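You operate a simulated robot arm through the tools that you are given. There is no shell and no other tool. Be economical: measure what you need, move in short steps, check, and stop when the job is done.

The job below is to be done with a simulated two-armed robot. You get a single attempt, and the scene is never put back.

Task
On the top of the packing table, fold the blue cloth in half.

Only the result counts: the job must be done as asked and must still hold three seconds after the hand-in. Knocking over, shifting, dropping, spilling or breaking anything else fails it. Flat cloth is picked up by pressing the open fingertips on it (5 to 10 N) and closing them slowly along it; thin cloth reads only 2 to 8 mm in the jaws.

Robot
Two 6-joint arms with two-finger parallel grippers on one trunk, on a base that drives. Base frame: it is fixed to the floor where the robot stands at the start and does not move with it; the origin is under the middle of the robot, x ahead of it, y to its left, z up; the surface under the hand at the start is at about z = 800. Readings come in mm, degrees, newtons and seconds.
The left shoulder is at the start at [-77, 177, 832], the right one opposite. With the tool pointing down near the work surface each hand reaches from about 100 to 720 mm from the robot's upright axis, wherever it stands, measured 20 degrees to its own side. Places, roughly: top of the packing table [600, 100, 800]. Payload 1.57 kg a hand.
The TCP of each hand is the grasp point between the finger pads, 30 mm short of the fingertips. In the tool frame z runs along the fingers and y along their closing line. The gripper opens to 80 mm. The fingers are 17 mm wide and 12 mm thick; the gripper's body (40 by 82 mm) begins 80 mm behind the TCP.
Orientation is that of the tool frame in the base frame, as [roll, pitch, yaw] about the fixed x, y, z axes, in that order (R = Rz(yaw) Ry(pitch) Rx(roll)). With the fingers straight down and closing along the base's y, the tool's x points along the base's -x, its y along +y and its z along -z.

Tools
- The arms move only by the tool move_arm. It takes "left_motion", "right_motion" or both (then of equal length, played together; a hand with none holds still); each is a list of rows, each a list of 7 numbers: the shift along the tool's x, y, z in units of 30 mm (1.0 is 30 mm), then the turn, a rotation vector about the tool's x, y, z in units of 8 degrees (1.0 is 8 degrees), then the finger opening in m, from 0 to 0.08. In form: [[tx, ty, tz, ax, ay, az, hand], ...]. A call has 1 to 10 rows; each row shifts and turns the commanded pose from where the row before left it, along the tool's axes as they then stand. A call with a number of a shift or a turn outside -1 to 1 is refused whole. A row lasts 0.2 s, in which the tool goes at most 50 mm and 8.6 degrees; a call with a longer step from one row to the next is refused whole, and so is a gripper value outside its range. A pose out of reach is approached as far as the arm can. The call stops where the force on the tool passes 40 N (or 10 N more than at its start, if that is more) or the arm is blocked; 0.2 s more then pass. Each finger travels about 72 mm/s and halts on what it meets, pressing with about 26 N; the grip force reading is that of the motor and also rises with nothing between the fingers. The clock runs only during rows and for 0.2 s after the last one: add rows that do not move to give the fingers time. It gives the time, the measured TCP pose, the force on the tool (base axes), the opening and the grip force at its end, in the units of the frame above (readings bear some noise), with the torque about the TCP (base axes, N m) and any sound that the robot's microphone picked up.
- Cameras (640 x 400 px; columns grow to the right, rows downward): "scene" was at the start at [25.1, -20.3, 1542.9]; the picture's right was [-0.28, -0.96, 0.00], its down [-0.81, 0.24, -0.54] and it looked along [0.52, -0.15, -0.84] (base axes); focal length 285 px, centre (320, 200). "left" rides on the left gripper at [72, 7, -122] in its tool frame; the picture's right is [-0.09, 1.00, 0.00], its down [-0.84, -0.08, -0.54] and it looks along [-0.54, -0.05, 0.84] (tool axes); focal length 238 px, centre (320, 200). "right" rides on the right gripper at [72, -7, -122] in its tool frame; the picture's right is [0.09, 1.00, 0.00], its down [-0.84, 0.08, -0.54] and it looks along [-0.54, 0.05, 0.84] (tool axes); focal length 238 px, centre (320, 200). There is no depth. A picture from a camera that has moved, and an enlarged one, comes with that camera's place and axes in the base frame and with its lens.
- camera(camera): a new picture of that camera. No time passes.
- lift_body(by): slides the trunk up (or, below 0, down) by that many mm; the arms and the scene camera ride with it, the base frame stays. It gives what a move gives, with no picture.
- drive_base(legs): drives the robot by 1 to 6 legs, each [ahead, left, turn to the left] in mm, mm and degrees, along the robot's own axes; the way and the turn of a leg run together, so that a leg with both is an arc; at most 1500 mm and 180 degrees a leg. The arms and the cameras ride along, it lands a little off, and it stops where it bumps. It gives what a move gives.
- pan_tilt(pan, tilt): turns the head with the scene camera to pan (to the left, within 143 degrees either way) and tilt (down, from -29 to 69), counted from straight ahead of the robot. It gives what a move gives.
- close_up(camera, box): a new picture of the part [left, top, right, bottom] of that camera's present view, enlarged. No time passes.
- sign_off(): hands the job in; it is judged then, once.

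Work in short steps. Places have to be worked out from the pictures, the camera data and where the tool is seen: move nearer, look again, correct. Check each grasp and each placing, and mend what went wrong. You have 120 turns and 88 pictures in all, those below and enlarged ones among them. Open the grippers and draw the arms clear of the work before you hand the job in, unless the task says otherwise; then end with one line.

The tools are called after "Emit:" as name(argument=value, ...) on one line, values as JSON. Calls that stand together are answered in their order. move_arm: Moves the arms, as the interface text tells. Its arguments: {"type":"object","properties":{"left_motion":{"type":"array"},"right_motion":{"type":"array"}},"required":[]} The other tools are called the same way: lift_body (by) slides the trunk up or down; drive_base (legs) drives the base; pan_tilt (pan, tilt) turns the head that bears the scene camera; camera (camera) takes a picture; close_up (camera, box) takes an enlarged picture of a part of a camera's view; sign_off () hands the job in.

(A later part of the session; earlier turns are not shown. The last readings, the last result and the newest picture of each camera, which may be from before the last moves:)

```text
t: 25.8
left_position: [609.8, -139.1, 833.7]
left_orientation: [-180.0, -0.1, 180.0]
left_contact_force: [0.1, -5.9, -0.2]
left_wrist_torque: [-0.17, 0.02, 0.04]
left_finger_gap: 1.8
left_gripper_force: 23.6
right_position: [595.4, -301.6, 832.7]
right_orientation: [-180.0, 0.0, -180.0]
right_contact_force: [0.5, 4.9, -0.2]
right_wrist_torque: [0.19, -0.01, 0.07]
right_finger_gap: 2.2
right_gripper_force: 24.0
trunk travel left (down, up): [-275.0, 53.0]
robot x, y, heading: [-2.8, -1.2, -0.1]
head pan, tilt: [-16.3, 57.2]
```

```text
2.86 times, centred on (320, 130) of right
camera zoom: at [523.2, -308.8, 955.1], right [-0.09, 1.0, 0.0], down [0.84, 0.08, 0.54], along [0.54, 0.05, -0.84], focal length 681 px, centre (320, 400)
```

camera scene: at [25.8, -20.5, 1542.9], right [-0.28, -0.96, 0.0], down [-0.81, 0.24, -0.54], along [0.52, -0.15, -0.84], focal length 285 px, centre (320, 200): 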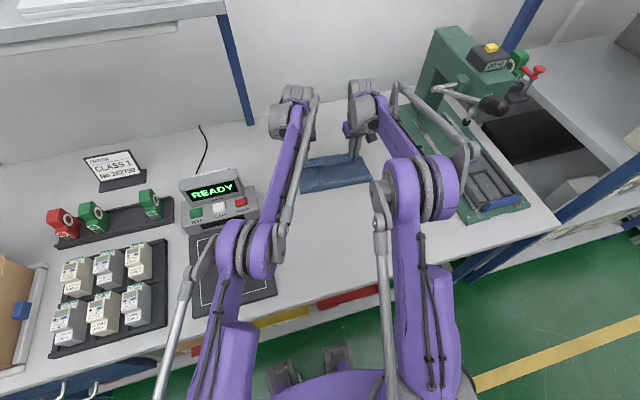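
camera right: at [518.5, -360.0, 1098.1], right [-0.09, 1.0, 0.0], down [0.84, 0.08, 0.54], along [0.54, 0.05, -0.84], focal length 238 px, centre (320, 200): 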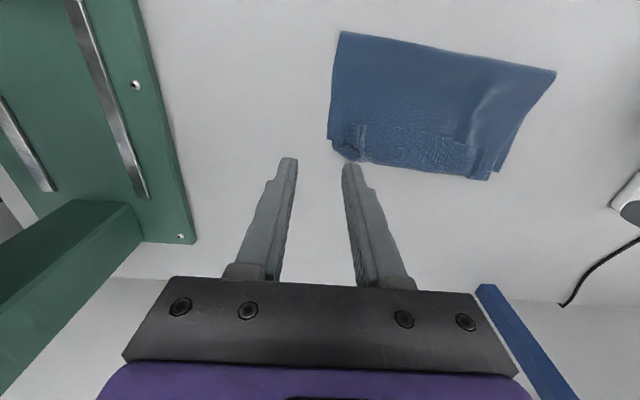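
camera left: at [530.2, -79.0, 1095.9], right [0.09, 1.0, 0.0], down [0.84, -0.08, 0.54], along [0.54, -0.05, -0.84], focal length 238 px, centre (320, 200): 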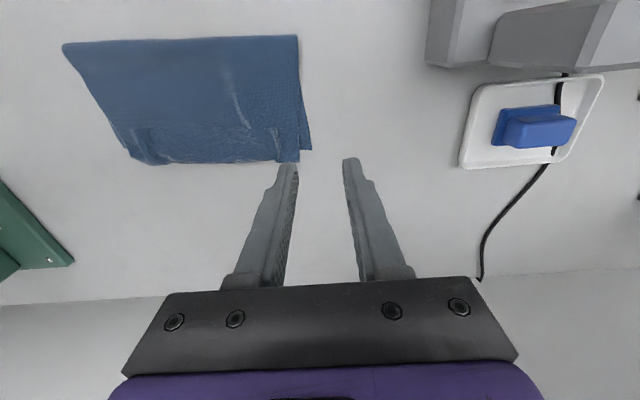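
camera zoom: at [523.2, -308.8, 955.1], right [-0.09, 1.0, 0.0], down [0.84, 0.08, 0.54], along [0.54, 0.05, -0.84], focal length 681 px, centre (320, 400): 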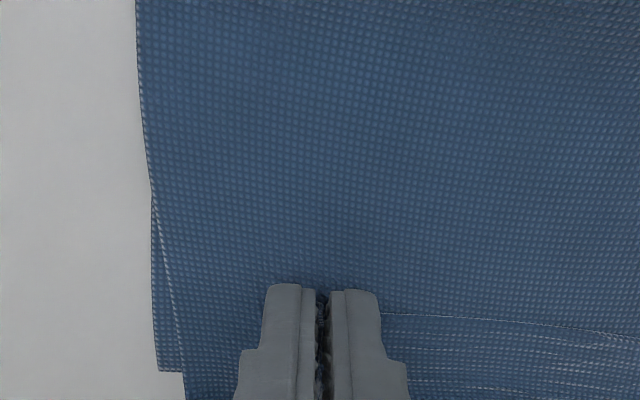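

Both hands have the flap edge (2 mm single-layer ridges). I'll lift and carry it back past the true half line (x≈485 left, 458 right) so the lower layer unrolls flat.

Emit:
move_arm(left_motion=[[0.4, 0, -0.87, 0, 0, 0, 0], [0.4, 0, -0.87, 0, 0, 0, 0], [0.4, 0, -0.87, 0, 0, 0, 0], [0.883, 0, 0, 0, 0, 0, 0], [0.883, 0, 0, 0, 0, 0, 0], [0.883, 0, 0, 0, 0, 0, 0], [0.883, 0, 0, 0, 0, 0, 0], [0.883, 0, 0, 0, 0, 0, 0], [0.883, 0, 0, 0, 0, 0, 0], [0.883, 0, 0, 0, 0, 0, 0]], right_motion=[[0.4, 0, -0.87, 0, 0, 0, 0], [0.4, 0, -0.87, 0, 0, 0, 0], [0.4, 0, -0.87, 0, 0, 0, 0], [0.95, 0, 0, 0, 0, 0, 0], [0.95, 0, 0, 0, 0, 0, 0], [0.95, 0, 0, 0, 0, 0, 0], [0.95, 0, 0, 0, 0, 0, 0], [0.95, 0, 0, 0, 0, 0, 0], [0.95, 0, 0, 0, 0, 0, 0], [0.95, 0, 0, 0, 0, 0, 0]])

Emit:
camera(camera="scene")

Emit:
camera(camera="left")

Emit:
camera(camera="right")

```text
t: 28.0
left_position: [387.4, -137.7, 913.0]
left_orientation: [-180.0, 0.1, -179.9]
left_contact_force: [-0.8, -10.2, 0.0]
left_wrist_torque: [-0.3, 0.06, -0.03]
left_finger_gap: 1.9
left_gripper_force: 23.6
right_position: [358.5, -302.2, 913.3]
right_orientation: [180.0, 0.1, 180.0]
right_contact_force: [1.9, 9.2, -0.5]
right_wrist_torque: [0.28, -0.06, 0.09]
right_finger_gap: 2.1
right_gripper_force: 23.5
trunk travel left (down, up): [-275.0, 53.0]
robot x, y, heading: [0.8, -1.8, -0.1]
head pan, tilt: [-16.3, 57.2]
```

```text
56 pictures are left
camera scene: at [23.3, -19.9, 1542.9], right [-0.28, -0.96, 0.0], down [-0.81, 0.24, -0.54], along [0.52, -0.15, -0.84], focal length 285 px, centre (320, 200)
```

scene: 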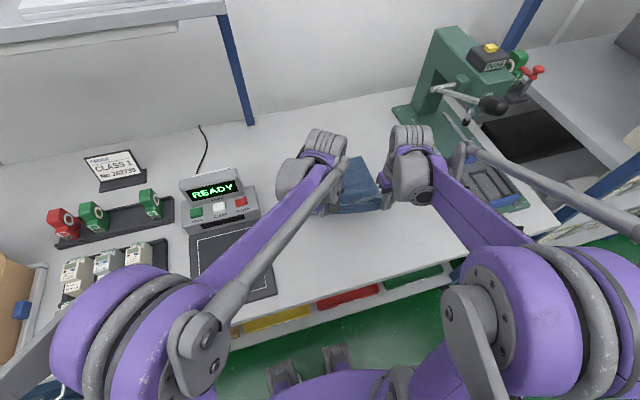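

```text
55 pictures are left
camera left: at [315.1, -131.2, 1034.7], right [0.09, 1.0, 0.0], down [0.84, -0.08, 0.54], along [0.54, -0.05, -0.84], focal length 238 px, centre (320, 200)
```

left: 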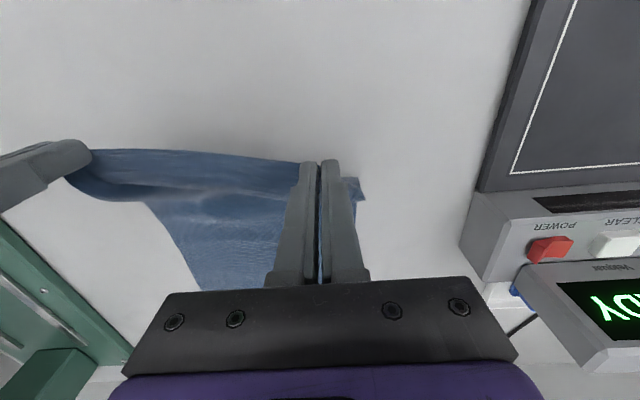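

```text
54 pictures are left
camera right: at [285.7, -309.1, 1034.1], right [-0.09, 1.0, 0.0], down [0.84, 0.08, 0.54], along [0.54, 0.05, -0.84], focal length 238 px, centre (320, 200)
```

right: 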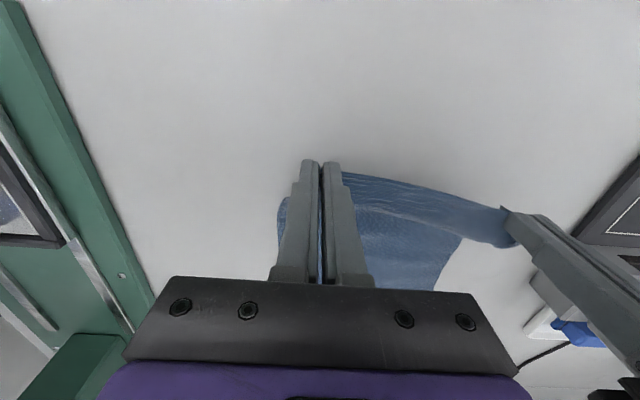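

The edge is held at its very border and the lower sheet has unrolled, with the hands pulling about 10 N apart. I'll relax 4 mm and move to mid-fold so I can see where the far edge lies.

Emit:
move_arm(left_motion=[[-0.65, -0.07, -0.1, 0, 0, 0, 0], [-0.65, 0, -0.1, 0, 0, 0, 0], [-0.65, 0, -0.1, 0, 0, 0, 0], [-0.65, 0, -0.1, 0, 0, 0, 0], [-0.65, 0, -0.1, 0, 0, 0, 0]], right_motion=[[-0.65, 0.07, -0.1, 0, 0, 0, 0], [-0.65, 0, -0.1, 0, 0, 0, 0], [-0.65, 0, -0.1, 0, 0, 0, 0], [-0.65, 0, -0.1, 0, 0, 0, 0], [-0.65, 0, -0.1, 0, 0, 0, 0]])

Emit:
camera(camera="left")

Emit:
camera(camera="right")

Emit:
close_up(camera="scene", box=[260, 100, 420, 200])

```text
t: 29.2
left_position: [486.4, -139.6, 926.1]
left_orientation: [-180.0, 0.0, 180.0]
left_contact_force: [-0.7, -4.4, -0.2]
left_wrist_torque: [-0.08, 0.02, 0.0]
left_finger_gap: 1.8
left_gripper_force: 24.0
right_position: [459.9, -299.3, 926.6]
right_orientation: [-180.0, -0.1, 179.9]
right_contact_force: [0.8, 3.4, -0.3]
right_wrist_torque: [0.1, 0.0, 0.0]
right_finger_gap: 2.3
right_gripper_force: 23.6
trunk travel left (down, up): [-275.0, 53.0]
robot x, y, heading: [1.0, -1.6, 0.1]
head pan, tilt: [-16.3, 57.2]
```

```text
53 pictures are left
camera left: at [414.8, -133.5, 1049.2], right [0.09, 1.0, 0.0], down [0.84, -0.08, 0.54], along [0.54, -0.05, -0.84], focal length 238 px, centre (320, 200)
```

left: 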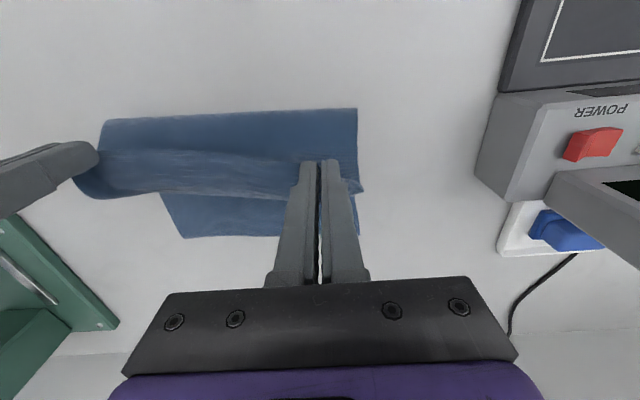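

```text
52 pictures are left
camera right: at [386.9, -307.3, 1048.2], right [-0.09, 1.0, 0.0], down [0.84, 0.08, 0.54], along [0.54, 0.05, -0.84], focal length 238 px, centre (320, 200)
```

right: 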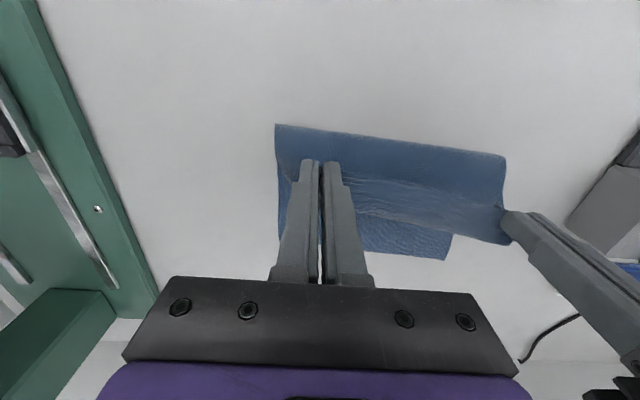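

```text
4.00 times, centred on (340, 150) of scene
camera zoom: at [26.4, -20.4, 1542.9], right [-0.28, -0.96, 0.0], down [-0.81, 0.24, -0.54], along [0.52, -0.15, -0.84], focal length 1140 px, centre (240, 400)
```

zoom: 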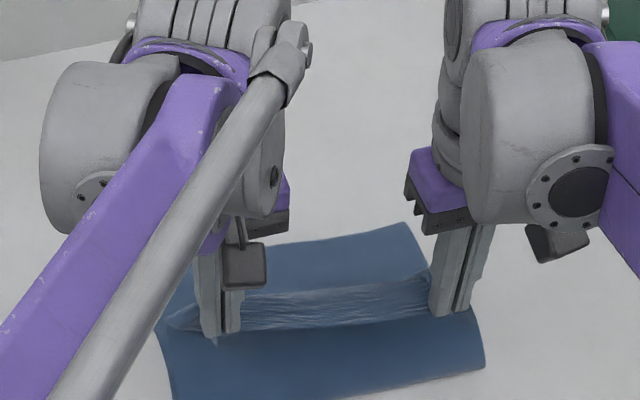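

The far edge runs A≈(638,-101) to B≈(618,-343), and the fold now starts at about x=468/456, close to true half. I'll finish the arc onto the far edge.

Emit:
move_arm(left_motion=[[-0.733, -0.02, -0.267, 0, 0, 0, 0], [-0.733, -0.02, -0.067, 0, 0, 0, 0], [-0.733, -0.02, 0.067, 0, 0, 0, 0], [-0.667, 0, 0.267, 0, 0, 0, 0], [-0.6, 0, 0.533, 0, 0, 0, 0], [-0.467, 0, 0.733, 0, 0, 0, 0], [-0.267, 0, 0.833, 0, 0, 0, 0], [-0.167, 0, 0.7, 0, 0, 0, 0]], right_motion=[[-0.8, -0.02, -0.267, 0, 0, 0, 0], [-0.8, -0.02, -0.067, 0, 0, 0, 0], [-0.8, -0.02, 0.067, 0, 0, 0, 0], [-0.733, 0, 0.267, 0, 0, 0, 0], [-0.633, 0, 0.533, 0, 0, 0, 0], [-0.467, 0, 0.733, 0, 0, 0, 0], [-0.3, 0, 0.833, 0, 0, 0, 0], [-0.167, 0, 0.7, 0, 0, 0, 0]])

Emit:
camera(camera="left")

Emit:
camera(camera="right")

Emit:
close_up(camera="scene", box=[260, 120, 420, 220])

```text
t: 31.0
left_position: [618.8, -142.5, 842.6]
left_orientation: [-180.0, 0.0, 179.9]
left_contact_force: [-0.3, -1.5, -1.0]
left_wrist_torque: [-0.03, 0.0, 0.01]
left_finger_gap: 1.8
left_gripper_force: 23.6
right_position: [599.6, -301.7, 842.5]
right_orientation: [179.9, 0.0, 179.9]
right_contact_force: [-0.7, 1.8, 0.0]
right_wrist_torque: [0.03, 0.02, 0.01]
right_finger_gap: 1.8
right_gripper_force: 23.6
trunk travel left (down, up): [-275.0, 53.0]
robot x, y, heading: [-1.2, -0.1, 0.0]
head pan, tilt: [-16.3, 57.2]
```

```text
50 pictures are left
camera left: at [546.2, -136.1, 964.8], right [0.09, 1.0, 0.0], down [0.84, -0.08, 0.54], along [0.54, -0.05, -0.84], focal length 238 px, centre (320, 200)
```

left: 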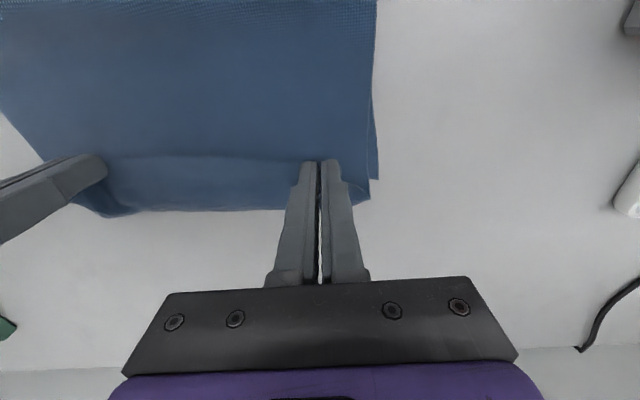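

```text
49 pictures are left
camera right: at [527.4, -309.2, 963.8], right [-0.09, 1.0, 0.0], down [0.84, 0.08, 0.54], along [0.54, 0.05, -0.84], focal length 238 px, centre (320, 200)
```

right: 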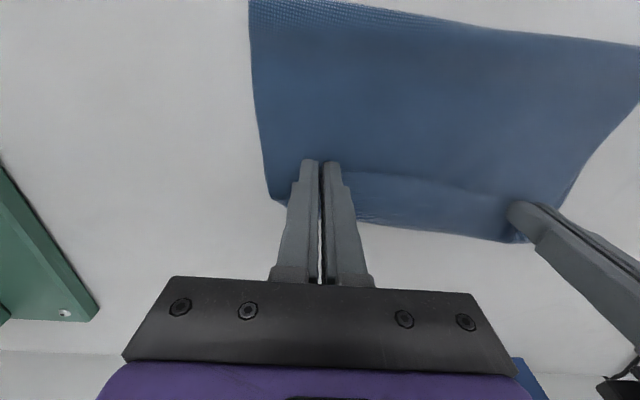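

```text
4.00 times, centred on (340, 170) of scene
camera zoom: at [25.8, -20.5, 1542.9], right [-0.28, -0.96, 0.0], down [-0.81, 0.24, -0.54], along [0.52, -0.15, -0.84], focal length 1140 px, centre (240, 320)
```

zoom: 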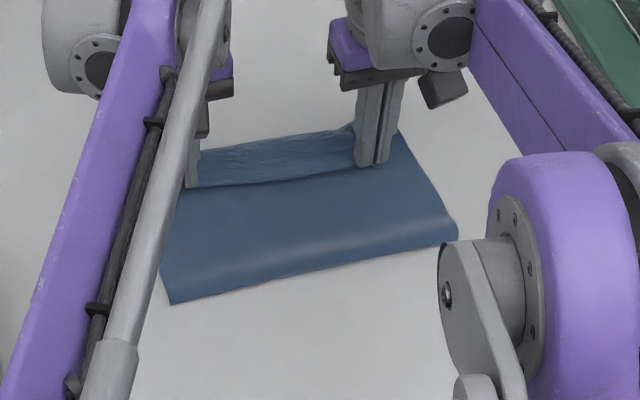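

The stiff cloth leaves the pads forward and curls under, so the roll overshoots the far edge and the fold gets dragged to x≈514. I'll carry the flap back to re-flatten the lower layer, lay it down about 45 mm shorter, then stroke the small hem forward.

Emit:
move_arm(left_motion=[[0.4, 0, -0.7, 0, 0, 0, 0], [0.4, 0, -0.7, 0, 0, 0, 0], [0.4, 0, -0.7, 0, 0, 0, 0], [0.78, 0, 0, 0, 0, 0, 0], [0.78, 0, 0, 0, 0, 0, 0], [0.78, 0, 0, 0, 0, 0, 0], [0.78, 0, 0, 0, 0, 0, 0], [0.78, 0, 0, 0, 0, 0, 0], [0.78, 0, 0, 0, 0, 0, 0], [0.78, 0, 0, 0, 0, 0, 0]], right_motion=[[0.4, 0, -0.7, 0, 0, 0, 0], [0.4, 0, -0.7, 0, 0, 0, 0], [0.4, 0, -0.7, 0, 0, 0, 0], [0.78, 0, 0, 0, 0, 0, 0], [0.78, 0, 0, 0, 0, 0, 0], [0.78, 0, 0, 0, 0, 0, 0], [0.78, 0, 0, 0, 0, 0, 0], [0.78, 0, 0, 0, 0, 0, 0], [0.78, 0, 0, 0, 0, 0, 0], [0.78, 0, 0, 0, 0, 0, 0]])

Emit:
move_arm(left_motion=[[-0.733, 0, -0.167, 0, 0, 0, 0], [-0.733, 0, 0, 0, 0, 0, 0], [-0.733, 0, 0.167, 0, 0, 0, 0], [-0.733, 0, 0.267, 0, 0, 0, 0], [-0.667, 0, 0.333, 0, 0, 0, 0], [-0.6, 0, 0.4, 0, 0, 0, 0], [-0.467, 0, 0.467, 0, 0, 0, 0], [-0.267, 0, 0.4, 0, 0, 0, 0], [-0.133, 0, 0.267, 0, 0, 0, 0], [0, 0, 0, 0, 0, 0, 0]], right_motion=[[-0.733, 0, -0.167, 0, 0, 0, 0], [-0.733, 0, 0, 0, 0, 0, 0], [-0.733, 0, 0.167, 0, 0, 0, 0], [-0.733, 0, 0.267, 0, 0, 0, 0], [-0.667, 0, 0.333, 0, 0, 0, 0], [-0.6, 0, 0.4, 0, 0, 0, 0], [-0.467, 0, 0.467, 0, 0, 0, 0], [-0.267, 0, 0.4, 0, 0, 0, 0], [-0.133, 0, 0.267, 0, 0, 0, 0], [0, 0, 0, 0, 0, 0, 0]])

Emit:
camera(camera="left")

Emit:
camera(camera="right")

Emit:
close_up(camera="scene", box=[260, 120, 420, 220])

```text
t: 33.2
left_position: [418.0, -142.1, 906.3]
left_orientation: [-179.9, 0.1, -179.9]
left_contact_force: [-0.7, -3.5, 0.4]
left_wrist_torque: [-0.08, -0.01, -0.02]
left_finger_gap: 2.1
left_gripper_force: 23.5
right_position: [398.8, -301.8, 905.7]
right_orientation: [-180.0, 0.1, 180.0]
right_contact_force: [0.7, 3.2, 0.3]
right_wrist_torque: [0.08, -0.06, 0.02]
right_finger_gap: 1.9
right_gripper_force: 23.8
trunk travel left (down, up): [-275.0, 53.0]
robot x, y, heading: [-2.7, -6.2, 0.0]
head pan, tilt: [-16.3, 57.2]
```

```text
t: 35.4
left_position: [569.5, -143.5, 841.4]
left_orientation: [180.0, 0.0, 180.0]
left_contact_force: [-0.6, -0.8, 0.2]
left_wrist_torque: [-0.02, -0.02, -0.02]
left_finger_gap: 1.9
left_gripper_force: 24.0
right_position: [550.4, -301.2, 842.2]
right_orientation: [-180.0, 0.0, -180.0]
right_contact_force: [0.5, 2.2, 0.5]
right_wrist_torque: [0.01, -0.01, 0.03]
right_finger_gap: 2.0
right_gripper_force: 23.5
trunk travel left (down, up): [-275.0, 53.0]
robot x, y, heading: [0.1, -0.3, -0.1]
head pan, tilt: [-16.3, 57.2]
```

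```text
47 pictures are left
camera left: at [497.4, -135.9, 964.3], right [0.09, 1.0, 0.0], down [0.84, -0.08, 0.54], along [0.54, -0.05, -0.84], focal length 238 px, centre (320, 200)
```

left: 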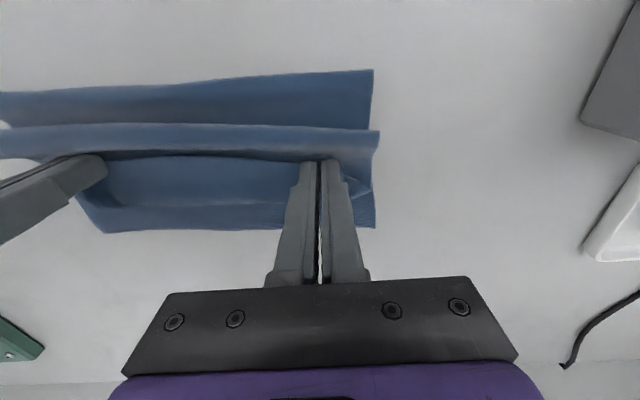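

```text
46 pictures are left
camera right: at [478.4, -308.4, 963.9], right [-0.09, 1.0, 0.0], down [0.84, 0.08, 0.54], along [0.54, 0.05, -0.84], focal length 238 px, centre (320, 200)
```

right: 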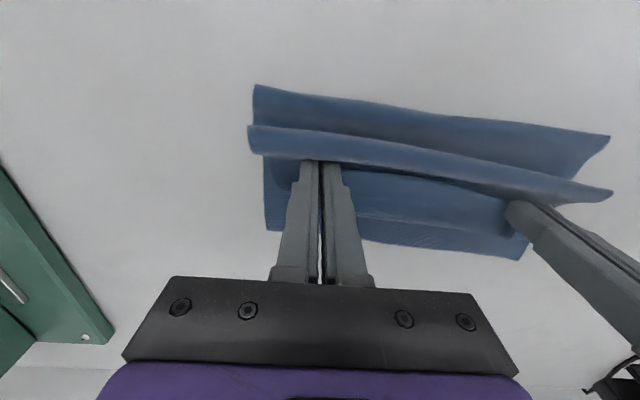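

```text
4.00 times, centred on (340, 170) of scene
camera zoom: at [24.9, -20.2, 1542.9], right [-0.28, -0.96, 0.0], down [-0.81, 0.24, -0.54], along [0.52, -0.15, -0.84], focal length 1140 px, centre (240, 320)
```

zoom: 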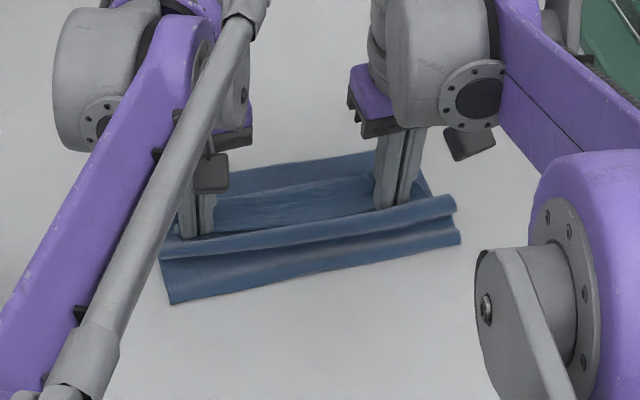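

The fold stayed at about x=511 because I didn't carry the flap back far enough to pull the lower layer flat. I'll take it back to about x=350 on a near-taut arc, then come forward again.

Emit:
move_arm(left_motion=[[0.4, 0, -0.73, 0, 0, 0, 0], [0.4, 0, -0.73, 0, 0, 0, 0], [0.4, 0, -0.73, 0, 0, 0, 0], [0.877, 0, 0.13, 0, 0, 0, 0], [0.877, 0, 0.13, 0, 0, 0, 0], [0.877, 0, 0.13, 0, 0, 0, 0], [0.877, 0, 0.13, 0, 0, 0, 0], [0.877, 0, 0.13, 0, 0, 0, 0], [0.877, 0, 0.13, 0, 0, 0, 0], [0.877, 0, 0.13, 0, 0, 0, 0]], right_motion=[[0.4, 0, -0.73, 0, 0, 0, 0], [0.4, 0, -0.73, 0, 0, 0, 0], [0.4, 0, -0.73, 0, 0, 0, 0], [0.877, 0, 0.13, 0, 0, 0, 0], [0.877, 0, 0.13, 0, 0, 0, 0], [0.877, 0, 0.13, 0, 0, 0, 0], [0.877, 0, 0.13, 0, 0, 0, 0], [0.877, 0, 0.13, 0, 0, 0, 0], [0.877, 0, 0.13, 0, 0, 0, 0], [0.877, 0, 0.13, 0, 0, 0, 0]])

Emit:
camera(camera="left")

Emit:
close_up(camera="scene", box=[260, 120, 420, 220])

```text
t: 37.6
left_position: [348.7, -141.4, 881.3]
left_orientation: [180.0, 0.1, 180.0]
left_contact_force: [-0.2, -2.9, -0.3]
left_wrist_torque: [-0.09, 0.0, 0.01]
left_finger_gap: 1.7
left_gripper_force: 23.2
right_position: [329.7, -301.4, 879.7]
right_orientation: [180.0, 0.0, 179.9]
right_contact_force: [-0.2, 3.7, -0.3]
right_wrist_torque: [0.06, -0.05, 0.03]
right_finger_gap: 1.9
right_gripper_force: 23.6
trunk travel left (down, up): [-275.0, 53.0]
robot x, y, heading: [0.8, 0.6, 0.1]
head pan, tilt: [-16.3, 57.2]
```

```text
44 pictures are left
camera left: at [275.9, -135.6, 1003.8], right [0.09, 1.0, 0.0], down [0.84, -0.08, 0.54], along [0.54, -0.05, -0.84], focal length 238 px, centre (320, 200)
```

left: 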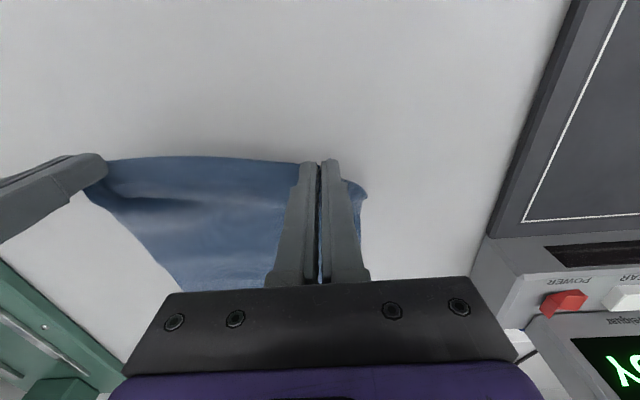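

```text
4.00 times, centred on (340, 170) of scene
camera zoom: at [23.6, -20.1, 1542.9], right [-0.28, -0.96, 0.0], down [-0.81, 0.24, -0.54], along [0.52, -0.15, -0.84], focal length 1140 px, centre (240, 320)
```

zoom: 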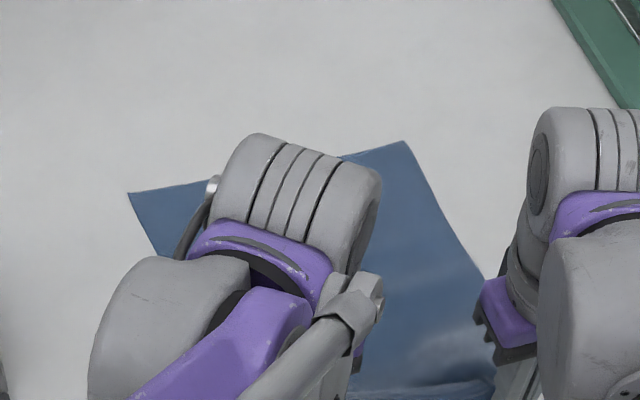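

The lower layer is flat again; the far edge is about A(632,-99) to B(620,-342), so the half line is x≈472 left and 465 right. I'll come forward on a near-taut arc to x≈567/560, matching the far edge's angle.

Emit:
move_arm(left_motion=[[-0.567, 0, -0.933, 0, 0, 0, 0], [-0.7, 0, -0.8, 0, 0, 0, 0], [-0.8, 0, -0.633, 0, 0, 0, 0], [-0.833, 0, -0.333, 0, 0, 0, 0], [-0.9, 0, -0.2, 0, 0, 0, 0], [-0.867, 0, 0, 0, 0, 0, 0], [-0.8, 0, 0.233, 0, 0, 0, 0], [-0.7, 0, 0.467, 0, 0, 0, 0], [-0.5, 0, 0.667, 0, 0, 0, 0], [-0.333, 0, 0.733, 0, 0, 0, 0]], right_motion=[[-0.6, 0, -0.933, 0, 0, 0, 0], [-0.733, 0, -0.8, 0, 0, 0, 0], [-0.867, 0, -0.633, 0, 0, 0, 0], [-0.9, 0, -0.333, 0, 0, 0, 0], [-0.933, 0, -0.2, 0, 0, 0, 0], [-0.9, 0, 0, 0, 0, 0, 0], [-0.867, 0, 0.233, 0, 0, 0, 0], [-0.733, 0, 0.467, 0, 0, 0, 0], [-0.533, 0, 0.667, 0, 0, 0, 0], [-0.333, 0, 0.733, 0, 0, 0, 0]])

Emit:
camera(camera="left")

Emit:
close_up(camera="scene", box=[260, 120, 420, 220])

```text
t: 39.8
left_position: [561.2, -143.6, 904.2]
left_orientation: [180.0, 0.0, 180.0]
left_contact_force: [-0.4, -1.2, -1.0]
left_wrist_torque: [-0.03, 0.01, 0.0]
left_finger_gap: 1.6
left_gripper_force: 23.8
right_position: [553.8, -301.9, 904.6]
right_orientation: [180.0, 0.0, 179.9]
right_contact_force: [-0.1, 1.3, -0.3]
right_wrist_torque: [0.05, 0.01, 0.04]
right_finger_gap: 1.9
right_gripper_force: 23.9
trunk travel left (down, up): [-275.0, 53.0]
robot x, y, heading: [2.3, -1.3, 0.1]
head pan, tilt: [-16.3, 57.2]
```

```text
42 pictures are left
camera left: at [489.0, -136.0, 1026.6], right [0.09, 1.0, 0.0], down [0.84, -0.08, 0.54], along [0.54, -0.05, -0.84], focal length 238 px, centre (320, 200)
```

left: 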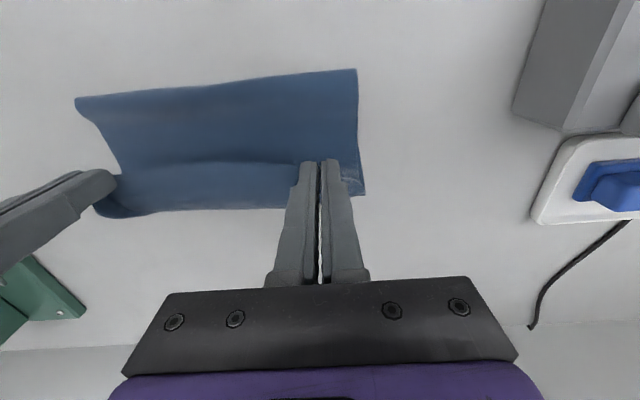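

```text
4.00 times, centred on (340, 170) of scene
camera zoom: at [26.2, -20.6, 1542.9], right [-0.28, -0.96, 0.0], down [-0.81, 0.24, -0.54], along [0.52, -0.15, -0.84], focal length 1140 px, centre (240, 320)
```

zoom: 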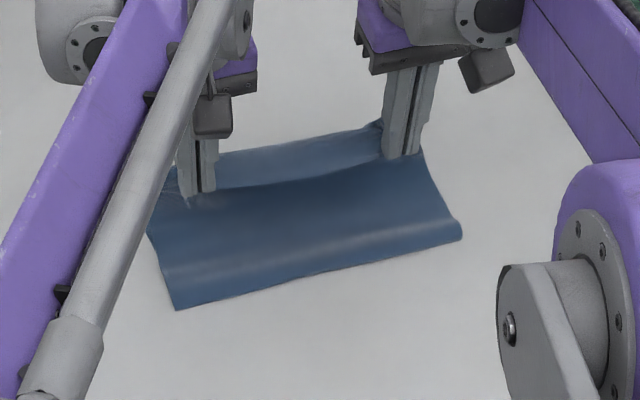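

Even on a taut arc the clamped cloth exits forward and bellies under, dragging the fold to x≈506. A better method is to fold the far edge toward the robot with the fingers tilting forward as they go, so the cloth hangs naturally. First I'll lay the near edge back down flat.

Emit:
move_arm(left_motion=[[0.8, 0, -0.667, 0, 0, 0, 0], [0.933, 0, -0.333, 0, 0, 0, 0], [0.933, 0, 0, 0, 0, 0, 0], [0.933, 0, 0, 0, 0, 0, 0], [0.933, 0, 0.167, 0, 0, 0, 0], [0.933, 0, 0.333, 0, 0, 0, 0], [0.933, 0, 0.5, 0, 0, 0, 0], [0.833, 0, 0.733, 0, 0, 0, 0], [0.5, 0, 0.833, 0, 0, 0, 0], [0.233, 0, 0.567, 0, 0, 0, 0]], right_motion=[[0.8, 0, -0.667, 0, 0, 0, 0], [0.933, 0, -0.333, 0, 0, 0, 0], [0.933, 0, 0, 0, 0, 0, 0], [0.933, 0, 0, 0, 0, 0, 0], [0.933, 0, 0.167, 0, 0, 0, 0], [0.933, 0, 0.333, 0, 0, 0, 0], [0.933, 0, 0.5, 0, 0, 0, 0], [0.833, 0, 0.733, 0, 0, 0, 0], [0.5, 0, 0.833, 0, 0, 0, 0], [0.233, 0, 0.567, 0, 0, 0, 0]])

Emit:
close_up(camera="scene", box=[260, 120, 440, 260])

```text
t: 42.0
left_position: [322.2, -142.4, 840.1]
left_orientation: [-179.9, 0.0, -180.0]
left_contact_force: [-0.8, -0.8, 0.1]
left_wrist_torque: [-0.02, 0.0, 0.03]
left_finger_gap: 2.0
left_gripper_force: 23.8
right_position: [314.8, -302.1, 839.1]
right_orientation: [180.0, 0.1, 180.0]
right_contact_force: [0.1, 0.7, 0.2]
right_wrist_torque: [0.04, 0.0, 0.03]
right_finger_gap: 2.0
right_gripper_force: 23.9
trunk travel left (down, up): [-275.0, 53.0]
robot x, y, heading: [1.1, 1.4, -0.2]
head pan, tilt: [-16.3, 57.2]
```

```text
2.86 times, centred on (350, 190) of scene
camera zoom: at [25.3, -20.5, 1542.9], right [-0.28, -0.96, 0.0], down [-0.81, 0.24, -0.54], along [0.52, -0.15, -0.84], focal length 814 px, centre (234, 229)
```

zoom: 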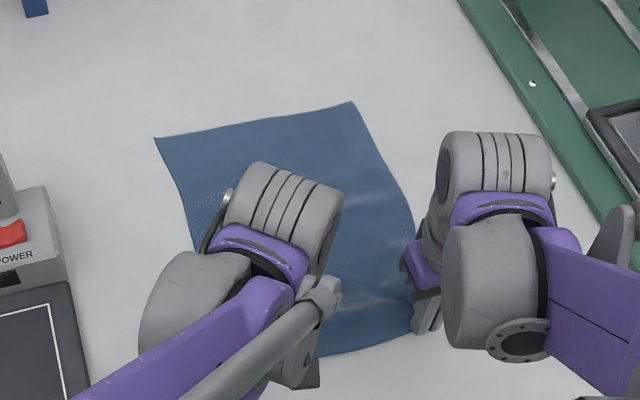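

The cloth is nearly flat. I'll pull 10 mm toward the robot to take out the slack, lower slightly, release, then raise the hands clear to view the whole cloth.

Emit:
move_arm(left_motion=[[0.15, 0, 0.1, 0, 0, 0, 0], [0.15, 0, 0.1, 0, 0, 0, 0], [0, 0, 0, 0, 0, 0, 0.01], [0, 0, 0, 0, 0, 0, 0.03], [0, 0, 0, 0, 0, 0, 0.04], [0, 0, -0.5, 0, 0, 0, 0.04], [0, 0.5, -1, 0, 0, 0, 0.04], [0, 1, -1, 0, 0, 0, 0.04], [0, 1, -0.8, 0, 0, 0, 0.04], [0, 1, -0.5, 0, 0, 0, 0.04]], right_motion=[[0.17, 0, 0.1, 0, 0, 0, 0], [0.17, 0, 0.1, 0, 0, 0, 0], [0, 0, 0, 0, 0, 0, 0.01], [0, 0, 0, 0, 0, 0, 0.03], [0, 0, 0, 0, 0, 0, 0.04], [0, 0, -0.5, 0, 0, 0, 0.04], [0, -0.5, -1, 0, 0, 0, 0.04], [0, -1, -1, 0, 0, 0, 0.04], [0, -1, -0.8, 0, 0, 0, 0.04], [0, -1, -0.5, 0, 0, 0, 0.04]])

Emit:
close_up(camera="scene", box=[260, 120, 440, 270])

```text
t: 44.2
left_position: [311.9, -35.8, 948.1]
left_orientation: [180.0, 0.0, 179.9]
left_contact_force: [-0.2, 0.4, 0.6]
left_wrist_torque: [-0.01, 0.01, -0.05]
left_finger_gap: 40.0
left_gripper_force: 0.2
right_position: [304.4, -405.5, 949.7]
right_orientation: [180.0, 0.0, 180.0]
right_contact_force: [-0.1, 0.6, -0.2]
right_wrist_torque: [-0.01, -0.02, 0.02]
right_finger_gap: 40.0
right_gripper_force: 0.1
trunk travel left (down, up): [-275.0, 53.0]
robot x, y, heading: [-0.0, 0.5, 0.1]
head pan, tilt: [-16.3, 57.2]
```

```text
2.67 times, centred on (350, 195) of scene
camera zoom: at [24.8, -20.1, 1542.9], right [-0.28, -0.96, 0.0], down [-0.81, 0.24, -0.54], along [0.52, -0.15, -0.84], focal length 760 px, centre (240, 213)
```

zoom: 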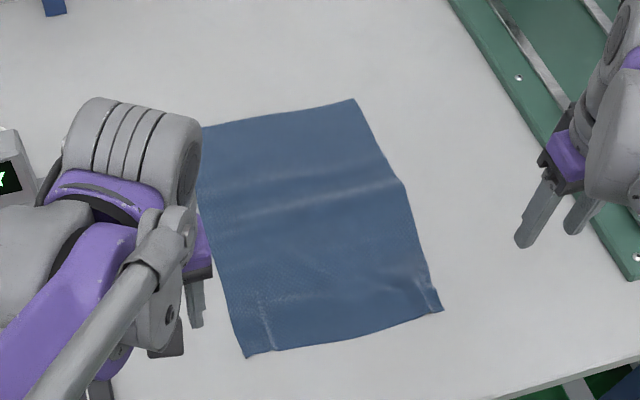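

The cloth is flat again with slight waves. To keep the wrist cameras above the hands when tilting, I need the hands yawed 180°, so I'll start turning at this safe height and watch reach.

Emit:
move_arm(left_motion=[[0, 0, 0, 0, 0, 1, 0.04], [0, 0, 0, 0, 0, 1, 0.04], [0, 0, 0, 0, 0, 1, 0.04], [0, 0, 0, 0, 0, 1, 0.04], [0, 0, 0, 0, 0, 1, 0.04], [0, 0, 0, 0, 0, 1, 0.04], [0, 0, 0, 0, 0, 1, 0.04], [0, 0, 0, 0, 0, 1, 0.04], [0, 0, 0, 0, 0, 1, 0.04], [0, 0, 0, 0, 0, 1, 0.04]], right_motion=[[0, 0, 0, 0, 0, -1, 0.04], [0, 0, 0, 0, 0, -1, 0.04], [0, 0, 0, 0, 0, -1, 0.04], [0, 0, 0, 0, 0, -1, 0.04], [0, 0, 0, 0, 0, -1, 0.04], [0, 0, 0, 0, 0, -1, 0.04], [0, 0, 0, 0, 0, -1, 0.04], [0, 0, 0, 0, 0, -1, 0.04], [0, 0, 0, 0, 0, -1, 0.04], [0, 0, 0, 0, 0, -1, 0.04]])

```text
t: 46.4
left_position: [310.5, -37.8, 946.9]
left_orientation: [-180.0, 0.0, 99.8]
left_contact_force: [0.4, -0.2, 0.7]
left_wrist_torque: [0.04, -0.02, 0.01]
left_finger_gap: 40.0
left_gripper_force: 0.1
right_position: [303.6, -406.1, 947.9]
right_orientation: [-180.0, 0.1, -99.9]
right_contact_force: [0.4, 0.2, -0.7]
right_wrist_torque: [0.0, -0.03, -0.04]
right_finger_gap: 40.0
right_gripper_force: 0.0
trunk travel left (down, up): [-275.0, 53.0]
robot x, y, heading: [-3.6, 1.2, 0.0]
head pan, tilt: [-16.3, 57.2]
```

It turned freely, so I'll continue the yaw.

Emit:
move_arm(left_motion=[[0, 0, 0, 0, 0, 1, 0.04], [0, 0, 0, 0, 0, 1, 0.04], [0, 0, 0, 0, 0, 1, 0.04], [0, 0, 0, 0, 0, 1, 0.04], [0, 0, 0, 0, 0, 1, 0.04], [0, 0, 0, 0, 0, 1, 0.04], [0, 0, 0, 0, 0, 1, 0.04], [0, 0, 0, 0, 0, 1, 0.04], [0, 0, 0, 0, 0, 1, 0.04], [0, 0, 0, 0, 0, 1, 0.04]], right_motion=[[0, 0, 0, 0, 0, -1, 0.04], [0, 0, 0, 0, 0, -1, 0.04], [0, 0, 0, 0, 0, -1, 0.04], [0, 0, 0, 0, 0, -1, 0.04], [0, 0, 0, 0, 0, -1, 0.04], [0, 0, 0, 0, 0, -1, 0.04], [0, 0, 0, 0, 0, -1, 0.04], [0, 0, 0, 0, 0, -1, 0.04], [0, 0, 0, 0, 0, -1, 0.04], [0, 0, 0, 0, 0, -1, 0.04]])

Emit:
move_arm(left_motion=[[0, 0, 0, 0, 0, 1, 0.04], [0, 0, 0, 0, 0, 1, 0.04], [0, 0, 0, 0, 0, 0.5, 0.04], [0, 0, 0, 0, 0, 0, 0.04]], right_motion=[[0, 0, 0, 0, 0, -1, 0.04], [0, 0, 0, 0, 0, -1, 0.04], [0, 0, 0, 0, 0, -0.5, 0.04], [0, 0, 0, 0, 0, 0, 0.04]])

```text
t: 48.6
left_position: [311.5, -36.8, 948.0]
left_orientation: [-180.0, 0.1, 19.9]
left_contact_force: [-1.6, -0.3, 0.0]
left_wrist_torque: [-0.02, -0.01, 0.03]
left_finger_gap: 40.0
left_gripper_force: 0.0
right_position: [357.5, -273.3, 940.3]
right_orientation: [179.1, -0.1, -21.1]
right_contact_force: [0.2, 0.3, -0.3]
right_wrist_torque: [0.0, -0.01, 0.06]
right_finger_gap: 40.0
right_gripper_force: 0.1
right hand out of reach, approached as far as the arm can: row 8, 9, 10
trunk travel left (down, up): [-275.0, 53.0]
robot x, y, heading: [2.2, 1.0, 0.0]
head pan, tilt: [-16.3, 57.2]
```

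```text
t: 49.6
left_position: [311.6, -37.1, 947.6]
left_orientation: [-180.0, 0.0, -0.1]
left_contact_force: [0.5, 0.7, -0.2]
left_wrist_torque: [0.02, -0.03, 0.01]
left_finger_gap: 40.0
left_gripper_force: 0.1
right_position: [363.6, -132.8, 939.9]
right_orientation: [179.5, -0.1, -0.7]
right_contact_force: [-0.2, 0.1, 0.1]
right_wrist_torque: [-0.02, -0.01, -0.03]
right_finger_gap: 40.3
right_gripper_force: 0.1
right hand out of reach, approached as far as the arm can: row 1, 2, 3
trunk travel left (down, up): [-275.0, 53.0]
robot x, y, heading: [0.6, 0.4, 0.1]
head pan, tilt: [-16.3, 57.2]
```

The right wrist hit its limit in this direction and drifted toward the left hand. I'll unwind the right hand and turn it the other way, leaving the left where it is.

Emit:
move_arm(right_motion=[[0, 0, 0, 0, 0, 1, 0.04], [0, 0, 0, 0, 0, 1, 0.04], [0, 0, 0, 0, 0, 1, 0.04], [0, 0, 0, 0, 0, 1, 0.04], [0, 0, 0, 0, 0, 1, 0.04], [0, 0, 0, 0, 0, 1, 0.04], [0, 0, 0, 0, 0, 1, 0.04], [0, 0, 0, 0, 0, 1, 0.04], [0, 0, 0, 0, 0, 1, 0.04], [0, 0, 0, 0, 0, 1, 0.04]])

```text
t: 51.8
left_position: [311.6, -37.1, 948.2]
left_orientation: [180.0, -0.1, 0.0]
left_contact_force: [0.0, 0.8, -0.4]
left_wrist_torque: [-0.02, 0.01, 0.01]
left_finger_gap: 39.8
left_gripper_force: 0.0
right_position: [362.2, -133.0, 939.4]
right_orientation: [-180.0, 0.0, -80.2]
right_contact_force: [0.0, -0.9, -0.1]
right_wrist_torque: [0.02, -0.01, 0.02]
right_finger_gap: 40.1
right_gripper_force: 0.0
trunk travel left (down, up): [-275.0, 53.0]
robot x, y, heading: [4.7, 2.4, 0.0]
head pan, tilt: [-16.3, 57.2]
```

The right hand's commanded pose is now near (362,-133). I'll move it outward to y≈-400 along its tool x before turning further.

Emit:
move_arm(right_motion=[[1, 0, 0, 0, 0, 0, 0.04], [1, 0, 0, 0, 0, 0, 0.04], [1, 0, 0, 0, 0, 0, 0.04], [1, 0, 0, 0, 0, 0, 0.04], [1, 0, 0, 0, 0, 0, 0.04], [1, 0, 0, 0, 0, 0, 0.04], [1, 0, 0, 0, 0, 0, 0.04], [1, 0, 0, 0, 0, 0, 0.04], [1, 0, 0, 0, 0, 0, 0.04]])

Emit:
move_arm(right_motion=[[0, 0, 0, 0, 0, 1, 0.04], [0, 0, 0, 0, 0, 1, 0.04], [0, 0, 0, 0, 0, 1, 0.04], [0, 0, 0, 0, 0, 1, 0.04], [0, 0, 0, 0, 0, 1, 0.04], [0, 0, 0, 0, 0, 1, 0.04], [0, 0, 0, 0, 0, 1, 0.04], [0, 0, 0, 0, 0, 1, 0.04], [0, 0, 0, 0, 0, 1, 0.04], [0, 0, 0, 0, 0, 1, 0.04]])

Emit:
move_arm(right_motion=[[0, 0, 0, 0, 0, 1, 0.04], [0, 0, 0, 0, 0, 1, 0.04], [0, 0, 0, 0, 0, 1, 0.04], [0, 0, 0, 0, 0, 1, 0.04], [0, 0, 0, 0, 0, 1, 0.04], [0, 0, 0, 0, 0, 1, 0.04], [0, 0, 0, 0, 0, 1, 0.04], [0, 0, 0, 0, 0, 1, 0.04], [0, 0, 0, 0, 0, 1, 0.04], [0, 0, 0, 0, 0, 1, 0.04]])

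```text
t: 53.8
left_position: [312.3, -37.1, 947.8]
left_orientation: [-179.9, 0.0, 0.0]
left_contact_force: [0.7, 0.6, -1.0]
left_wrist_torque: [0.02, 0.03, -0.02]
left_finger_gap: 40.0
left_gripper_force: 0.0
right_position: [410.8, -398.9, 939.1]
right_orientation: [180.0, 0.0, -80.1]
right_contact_force: [0.4, -0.3, -0.7]
right_wrist_torque: [0.0, 0.01, 0.04]
right_finger_gap: 39.9
right_gripper_force: 0.0
trunk travel left (down, up): [-275.0, 53.0]
robot x, y, heading: [-0.0, -2.5, 0.0]
head pan, tilt: [-16.3, 57.2]
```

```text
t: 56.0
left_position: [311.9, -37.7, 948.1]
left_orientation: [-180.0, 0.0, 0.0]
left_contact_force: [0.2, 0.3, -0.1]
left_wrist_torque: [-0.01, -0.01, 0.0]
left_finger_gap: 40.1
left_gripper_force: 0.1
right_position: [409.4, -397.7, 940.7]
right_orientation: [180.0, 0.0, -160.1]
right_contact_force: [0.0, 0.1, -0.3]
right_wrist_torque: [0.01, 0.0, 0.01]
right_finger_gap: 39.9
right_gripper_force: 0.1
trunk travel left (down, up): [-275.0, 53.0]
robot x, y, heading: [2.2, -0.2, 0.0]
head pan, tilt: [-16.3, 57.2]
```

```text
t: 58.2
left_position: [311.6, -37.3, 948.3]
left_orientation: [-180.0, -0.1, 0.1]
left_contact_force: [0.2, -0.3, 0.6]
left_wrist_torque: [-0.03, 0.01, 0.04]
left_finger_gap: 39.6
left_gripper_force: 0.0
right_position: [409.6, -398.6, 941.4]
right_orientation: [180.0, 0.1, 119.8]
right_contact_force: [-0.2, -0.8, 0.3]
right_wrist_torque: [0.01, -0.01, -0.01]
right_finger_gap: 40.2
right_gripper_force: 0.1
trunk travel left (down, up): [-275.0, 53.0]
robot x, y, heading: [3.5, 0.5, 0.1]
head pan, tilt: [-16.3, 57.2]
```

The right hand is turning fine the other way, with 120° left to go. I'll continue.

Emit:
move_arm(right_motion=[[0, 0, 0, 0, 0, 1, 0.04], [0, 0, 0, 0, 0, 1, 0.04], [0, 0, 0, 0, 0, 1, 0.04], [0, 0, 0, 0, 0, 1, 0.04], [0, 0, 0, 0, 0, 1, 0.04], [0, 0, 0, 0, 0, 1, 0.04], [0, 0, 0, 0, 0, 1, 0.04], [0, 0, 0, 0, 0, 1, 0.04], [0, 0, 0, 0, 0, 1, 0.04], [0, 0, 0, 0, 0, 1, 0.04]])

Emit:
move_arm(right_motion=[[0, 0, 0, 0, 0, 1, 0.04], [0, 0, 0, 0, 0, 1, 0.04], [0, 0, 0, 0, 0, 1, 0.04], [0, 0, 0, 0, 0, 1, 0.04], [0, 0, 0, 0, 0, 1, 0.04]])

```text
t: 60.4
left_position: [312.3, -36.6, 947.5]
left_orientation: [179.9, 0.0, 0.0]
left_contact_force: [-0.6, 0.0, 0.5]
left_wrist_torque: [-0.01, -0.04, -0.01]
left_finger_gap: 39.8
left_gripper_force: 0.0
right_position: [409.5, -399.5, 940.1]
right_orientation: [-179.9, 0.1, 39.8]
right_contact_force: [0.7, 0.8, 0.5]
right_wrist_torque: [0.0, 0.0, 0.02]
right_finger_gap: 40.1
right_gripper_force: 0.0
trunk travel left (down, up): [-275.0, 53.0]
robot x, y, heading: [-3.3, 2.8, -0.2]
head pan, tilt: [-16.3, 57.2]
```

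```text
t: 61.6
left_position: [312.9, -37.4, 949.5]
left_orientation: [180.0, 0.0, -0.1]
left_contact_force: [0.9, -0.4, 0.1]
left_wrist_torque: [-0.02, 0.01, 0.0]
left_finger_gap: 40.0
left_gripper_force: 0.0
right_position: [409.5, -397.9, 939.5]
right_orientation: [179.9, 0.0, 0.0]
right_contact_force: [-0.1, 0.3, -0.2]
right_wrist_torque: [0.0, -0.03, 0.04]
right_finger_gap: 39.9
right_gripper_force: 0.1
trunk travel left (down, up): [-275.0, 53.0]
robot x, y, heading: [-0.3, 0.8, 0.0]
head pan, tilt: [-16.3, 57.2]
```

Both hands are now yawed 180° with their cameras on the far side. Before gripping, I'll test that the forward tilt (fingers toward +x) is reachable near the final spot, well above the cloth.

Emit:
move_arm(left_motion=[[0, 0.34, 0, 0, 1, 0, 0.03], [0, 0.34, 0, 0, 1, 0, 0.03], [0, 0.34, 0, 0, 1, 0, 0.03], [0, 0.34, 0, 0, 1, 0, 0.03], [0, 0.34, 0, 0, 1, 0, 0.03], [0, 0.34, 0, 0, 1, 0, 0.03], [0, 0.34, 0, 0, 1, 0, 0.03], [0, 0.34, 0, 0, 1, 0, 0.03], [0, 0.34, 0, 0, 1, 0, 0.03], [0, 0.34, 0, 0, 0, 0, 0.03]], right_motion=[[-0.3, -0.33, 0, 0, 0, 0, 0.03], [-0.3, -0.33, 0, 0, 0, 0, 0.03], [-0.3, -0.33, 0, 0, 0, 0, 0.03], [-0.3, -0.33, 0, 0, 0, 0, 0.03], [-0.3, -0.33, 0, 0, 0, 0, 0.03], [-0.3, -0.33, 0, 0, 0, 0, 0.03], [-0.3, -0.33, 0, 0, 0, 0, 0.03], [-0.3, -0.33, 0, 0, 0, 0, 0.03], [-0.3, -0.33, 0, 0, 0, 0, 0.03], [-0.3, -0.33, 0, 0, 0, 0, 0.03]])

Emit:
move_arm(right_motion=[[0, 0, 0, 0, 1, 0, 0.03], [0, 0, 0, 0, 1, 0, 0.03], [0, 0, 0, 0, 1, 0, 0.03], [0, 0, 0, 0, 1, 0, 0.03], [0, 0, 0, 0, 1, 0, 0.03], [0, 0, 0, 0, 1, 0, 0.03], [0, 0, 0, 0, 1, 0, 0.03], [0, 0, 0, 0, 1, 0, 0.03], [0, 0, 0, 0, 1, 0, 0.03]])

Emit:
camera(camera="scene")

```text
t: 63.8
left_position: [312.4, -139.2, 948.0]
left_orientation: [179.8, -72.1, 0.2]
left_contact_force: [1.0, -0.5, -0.4]
left_wrist_torque: [-0.01, 0.0, 0.02]
left_finger_gap: 30.0
left_gripper_force: 0.1
right_position: [320.2, -298.9, 939.3]
right_orientation: [179.9, 0.0, 0.0]
right_contact_force: [0.3, 0.3, 0.7]
right_wrist_torque: [-0.05, -0.01, 0.02]
right_finger_gap: 30.1
right_gripper_force: 0.1
trunk travel left (down, up): [-275.0, 53.0]
robot x, y, heading: [-0.3, 0.1, 0.1]
head pan, tilt: [-16.3, 57.2]
```

```text
t: 65.8
left_position: [312.2, -140.2, 947.4]
left_orientation: [-179.9, -72.0, 0.0]
left_contact_force: [0.7, 0.0, 0.2]
left_wrist_torque: [0.0, 0.01, 0.01]
left_finger_gap: 29.9
left_gripper_force: 0.1
right_position: [321.9, -300.9, 939.7]
right_orientation: [179.9, -71.9, 0.0]
right_contact_force: [-0.6, -0.3, 0.2]
right_wrist_torque: [0.01, -0.01, 0.04]
right_finger_gap: 29.9
right_gripper_force: 0.1
trunk travel left (down, up): [-275.0, 53.0]
robot x, y, heading: [0.2, -0.3, 0.1]
head pan, tilt: [-16.3, 57.2]
```

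```text
38 pictures are left
camera scene: at [26.5, -21.7, 1542.9], right [-0.28, -0.96, 0.0], down [-0.81, 0.24, -0.54], along [0.52, -0.15, -0.84], focal length 285 px, centre (320, 200)
```

scene: 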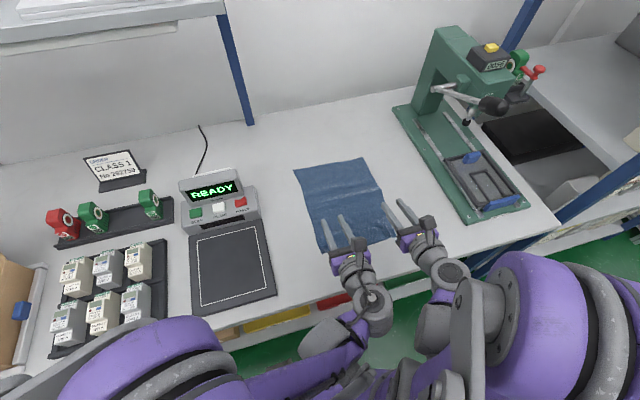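

The forward tilt is reachable for both hands. I'll also test lowering them to working height (about z=845, still clear of the cloth).

Emit:
move_arm(left_motion=[[-0.634, 0, 0.206, 0, 0, 0, 0.03], [-0.634, 0, 0.206, 0, 0, 0, 0.03], [-0.634, 0, 0.206, 0, 0, 0, 0.03], [-0.634, 0, 0.206, 0, 0, 0, 0.03], [-0.634, 0, 0.206, 0, 0, 0, 0.03]], right_motion=[[-0.6, 0, 0.195, 0, 0, 0, 0.03], [-0.6, 0, 0.195, 0, 0, 0, 0.03], [-0.6, 0, 0.195, 0, 0, 0, 0.03], [-0.6, 0, 0.195, 0, 0, 0, 0.03], [-0.6, 0, 0.195, 0, 0, 0, 0.03]])

Emit:
camera(camera="scene")

```text
t: 67.0
left_position: [324.2, -152.8, 869.8]
left_orientation: [-179.8, -71.8, 0.0]
left_contact_force: [0.7, -0.1, 0.3]
left_wrist_torque: [0.02, 0.02, 0.0]
left_finger_gap: 30.0
left_gripper_force: 0.1
left hand out of reach, approached as far as the arm can: row 4, 5
right_position: [325.1, -300.9, 933.0]
right_orientation: [180.0, -71.9, 0.1]
right_contact_force: [-0.2, -0.2, -0.7]
right_wrist_torque: [0.0, 0.01, -0.01]
right_finger_gap: 30.2
right_gripper_force: 0.0
right hand out of reach, approached as far as the arm can: row 1, 2, 3, 4, 5
trunk travel left (down, up): [-275.0, 53.0]
robot x, y, heading: [-1.0, 1.6, -0.3]
head pan, tilt: [-16.3, 57.2]
```

```text
37 pictures are left
camera scene: at [25.3, -20.6, 1542.9], right [-0.28, -0.96, 0.0], down [-0.81, 0.24, -0.54], along [0.52, -0.15, -0.84], focal length 285 px, centre (320, 200)
```

scene: 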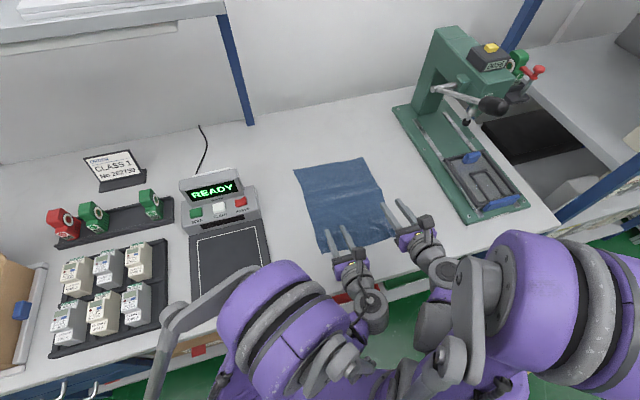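

So close to the robot, the tilted hands can't reach down. Backing the base up mid-fold would put the hands further out, so I'll test the tilted low pose about 120 mm further ahead.

Emit:
move_arm(left_motion=[[0.95, 0, -0.31, 0, 0, 0, 0.03], [0.309, 0, 0.951, 0, 0, 0, 0.03], [0.309, 0, 0.951, 0, 0, 0, 0.03], [0.309, 0, 0.951, 0, 0, 0, 0.03], [0.309, 0, 0.951, 0, 0, 0, 0.03], [-0.95, 0, 0.31, 0, 0, 0, 0.03], [-0.95, 0, 0.31, 0, 0, 0, 0.03], [0, 0, 0, 0, 0, 0, 0.03]], right_motion=[[0, 0, 0, 0, 0, 0, 0.03], [0.309, 0, 0.951, 0, 0, 0, 0.03], [0.309, 0, 0.951, 0, 0, 0, 0.03], [0.309, 0, 0.951, 0, 0, 0, 0.03], [0.309, 0, 0.951, 0, 0, 0, 0.03], [-0.95, 0, 0.31, 0, 0, 0, 0.03], [-0.95, 0, 0.31, 0, 0, 0, 0.03], [-0.95, 0, 0.31, 0, 0, 0, 0.03]])

```text
t: 68.8
left_position: [443.3, -152.9, 838.0]
left_orientation: [-180.0, -72.0, 0.0]
left_contact_force: [-0.1, -0.4, -0.2]
left_wrist_torque: [0.05, 0.02, 0.0]
left_finger_gap: 29.9
left_gripper_force: 0.0
right_position: [462.8, -308.4, 871.6]
right_orientation: [180.0, -71.9, 0.1]
right_contact_force: [0.1, -0.4, 0.2]
right_wrist_torque: [-0.02, -0.02, -0.01]
right_finger_gap: 29.8
right_gripper_force: 0.2
right hand out of reach, approached as far as the arm can: row 7, 8
trunk travel left (down, up): [-275.0, 53.0]
robot x, y, heading: [0.4, 2.2, 0.2]
head pan, tilt: [-16.3, 57.2]
```

The left hand reaches low here. The right is limited at z≈872, so I'll test it 60 mm further ahead.

Emit:
move_arm(right_motion=[[0.309, 0, 0.951, 0, 0, 0, 0.03], [0.309, 0, 0.951, 0, 0, 0, 0.03], [-0.6, 0, 0.2, 0, 0, 0, 0.03], [-0.5, 0, 0.16, 0, 0, 0, 0.03], [0, 0, 0, 0, 0, 0, 0.03]])

```text
t: 70.0
left_position: [442.3, -152.1, 838.9]
left_orientation: [179.9, -72.0, 0.1]
left_contact_force: [-0.6, -0.2, 0.5]
left_wrist_torque: [-0.01, 0.02, 0.0]
left_finger_gap: 30.1
left_gripper_force: 0.1
right_position: [525.0, -306.4, 836.6]
right_orientation: [-180.0, -72.0, 0.0]
right_contact_force: [0.3, -0.4, 0.1]
right_wrist_torque: [-0.03, -0.02, -0.01]
right_finger_gap: 29.9
right_gripper_force: 0.1
trunk travel left (down, up): [-275.0, 53.0]
robot x, y, heading: [0.3, -2.9, -0.1]
head pan, tilt: [-16.3, 57.2]
```

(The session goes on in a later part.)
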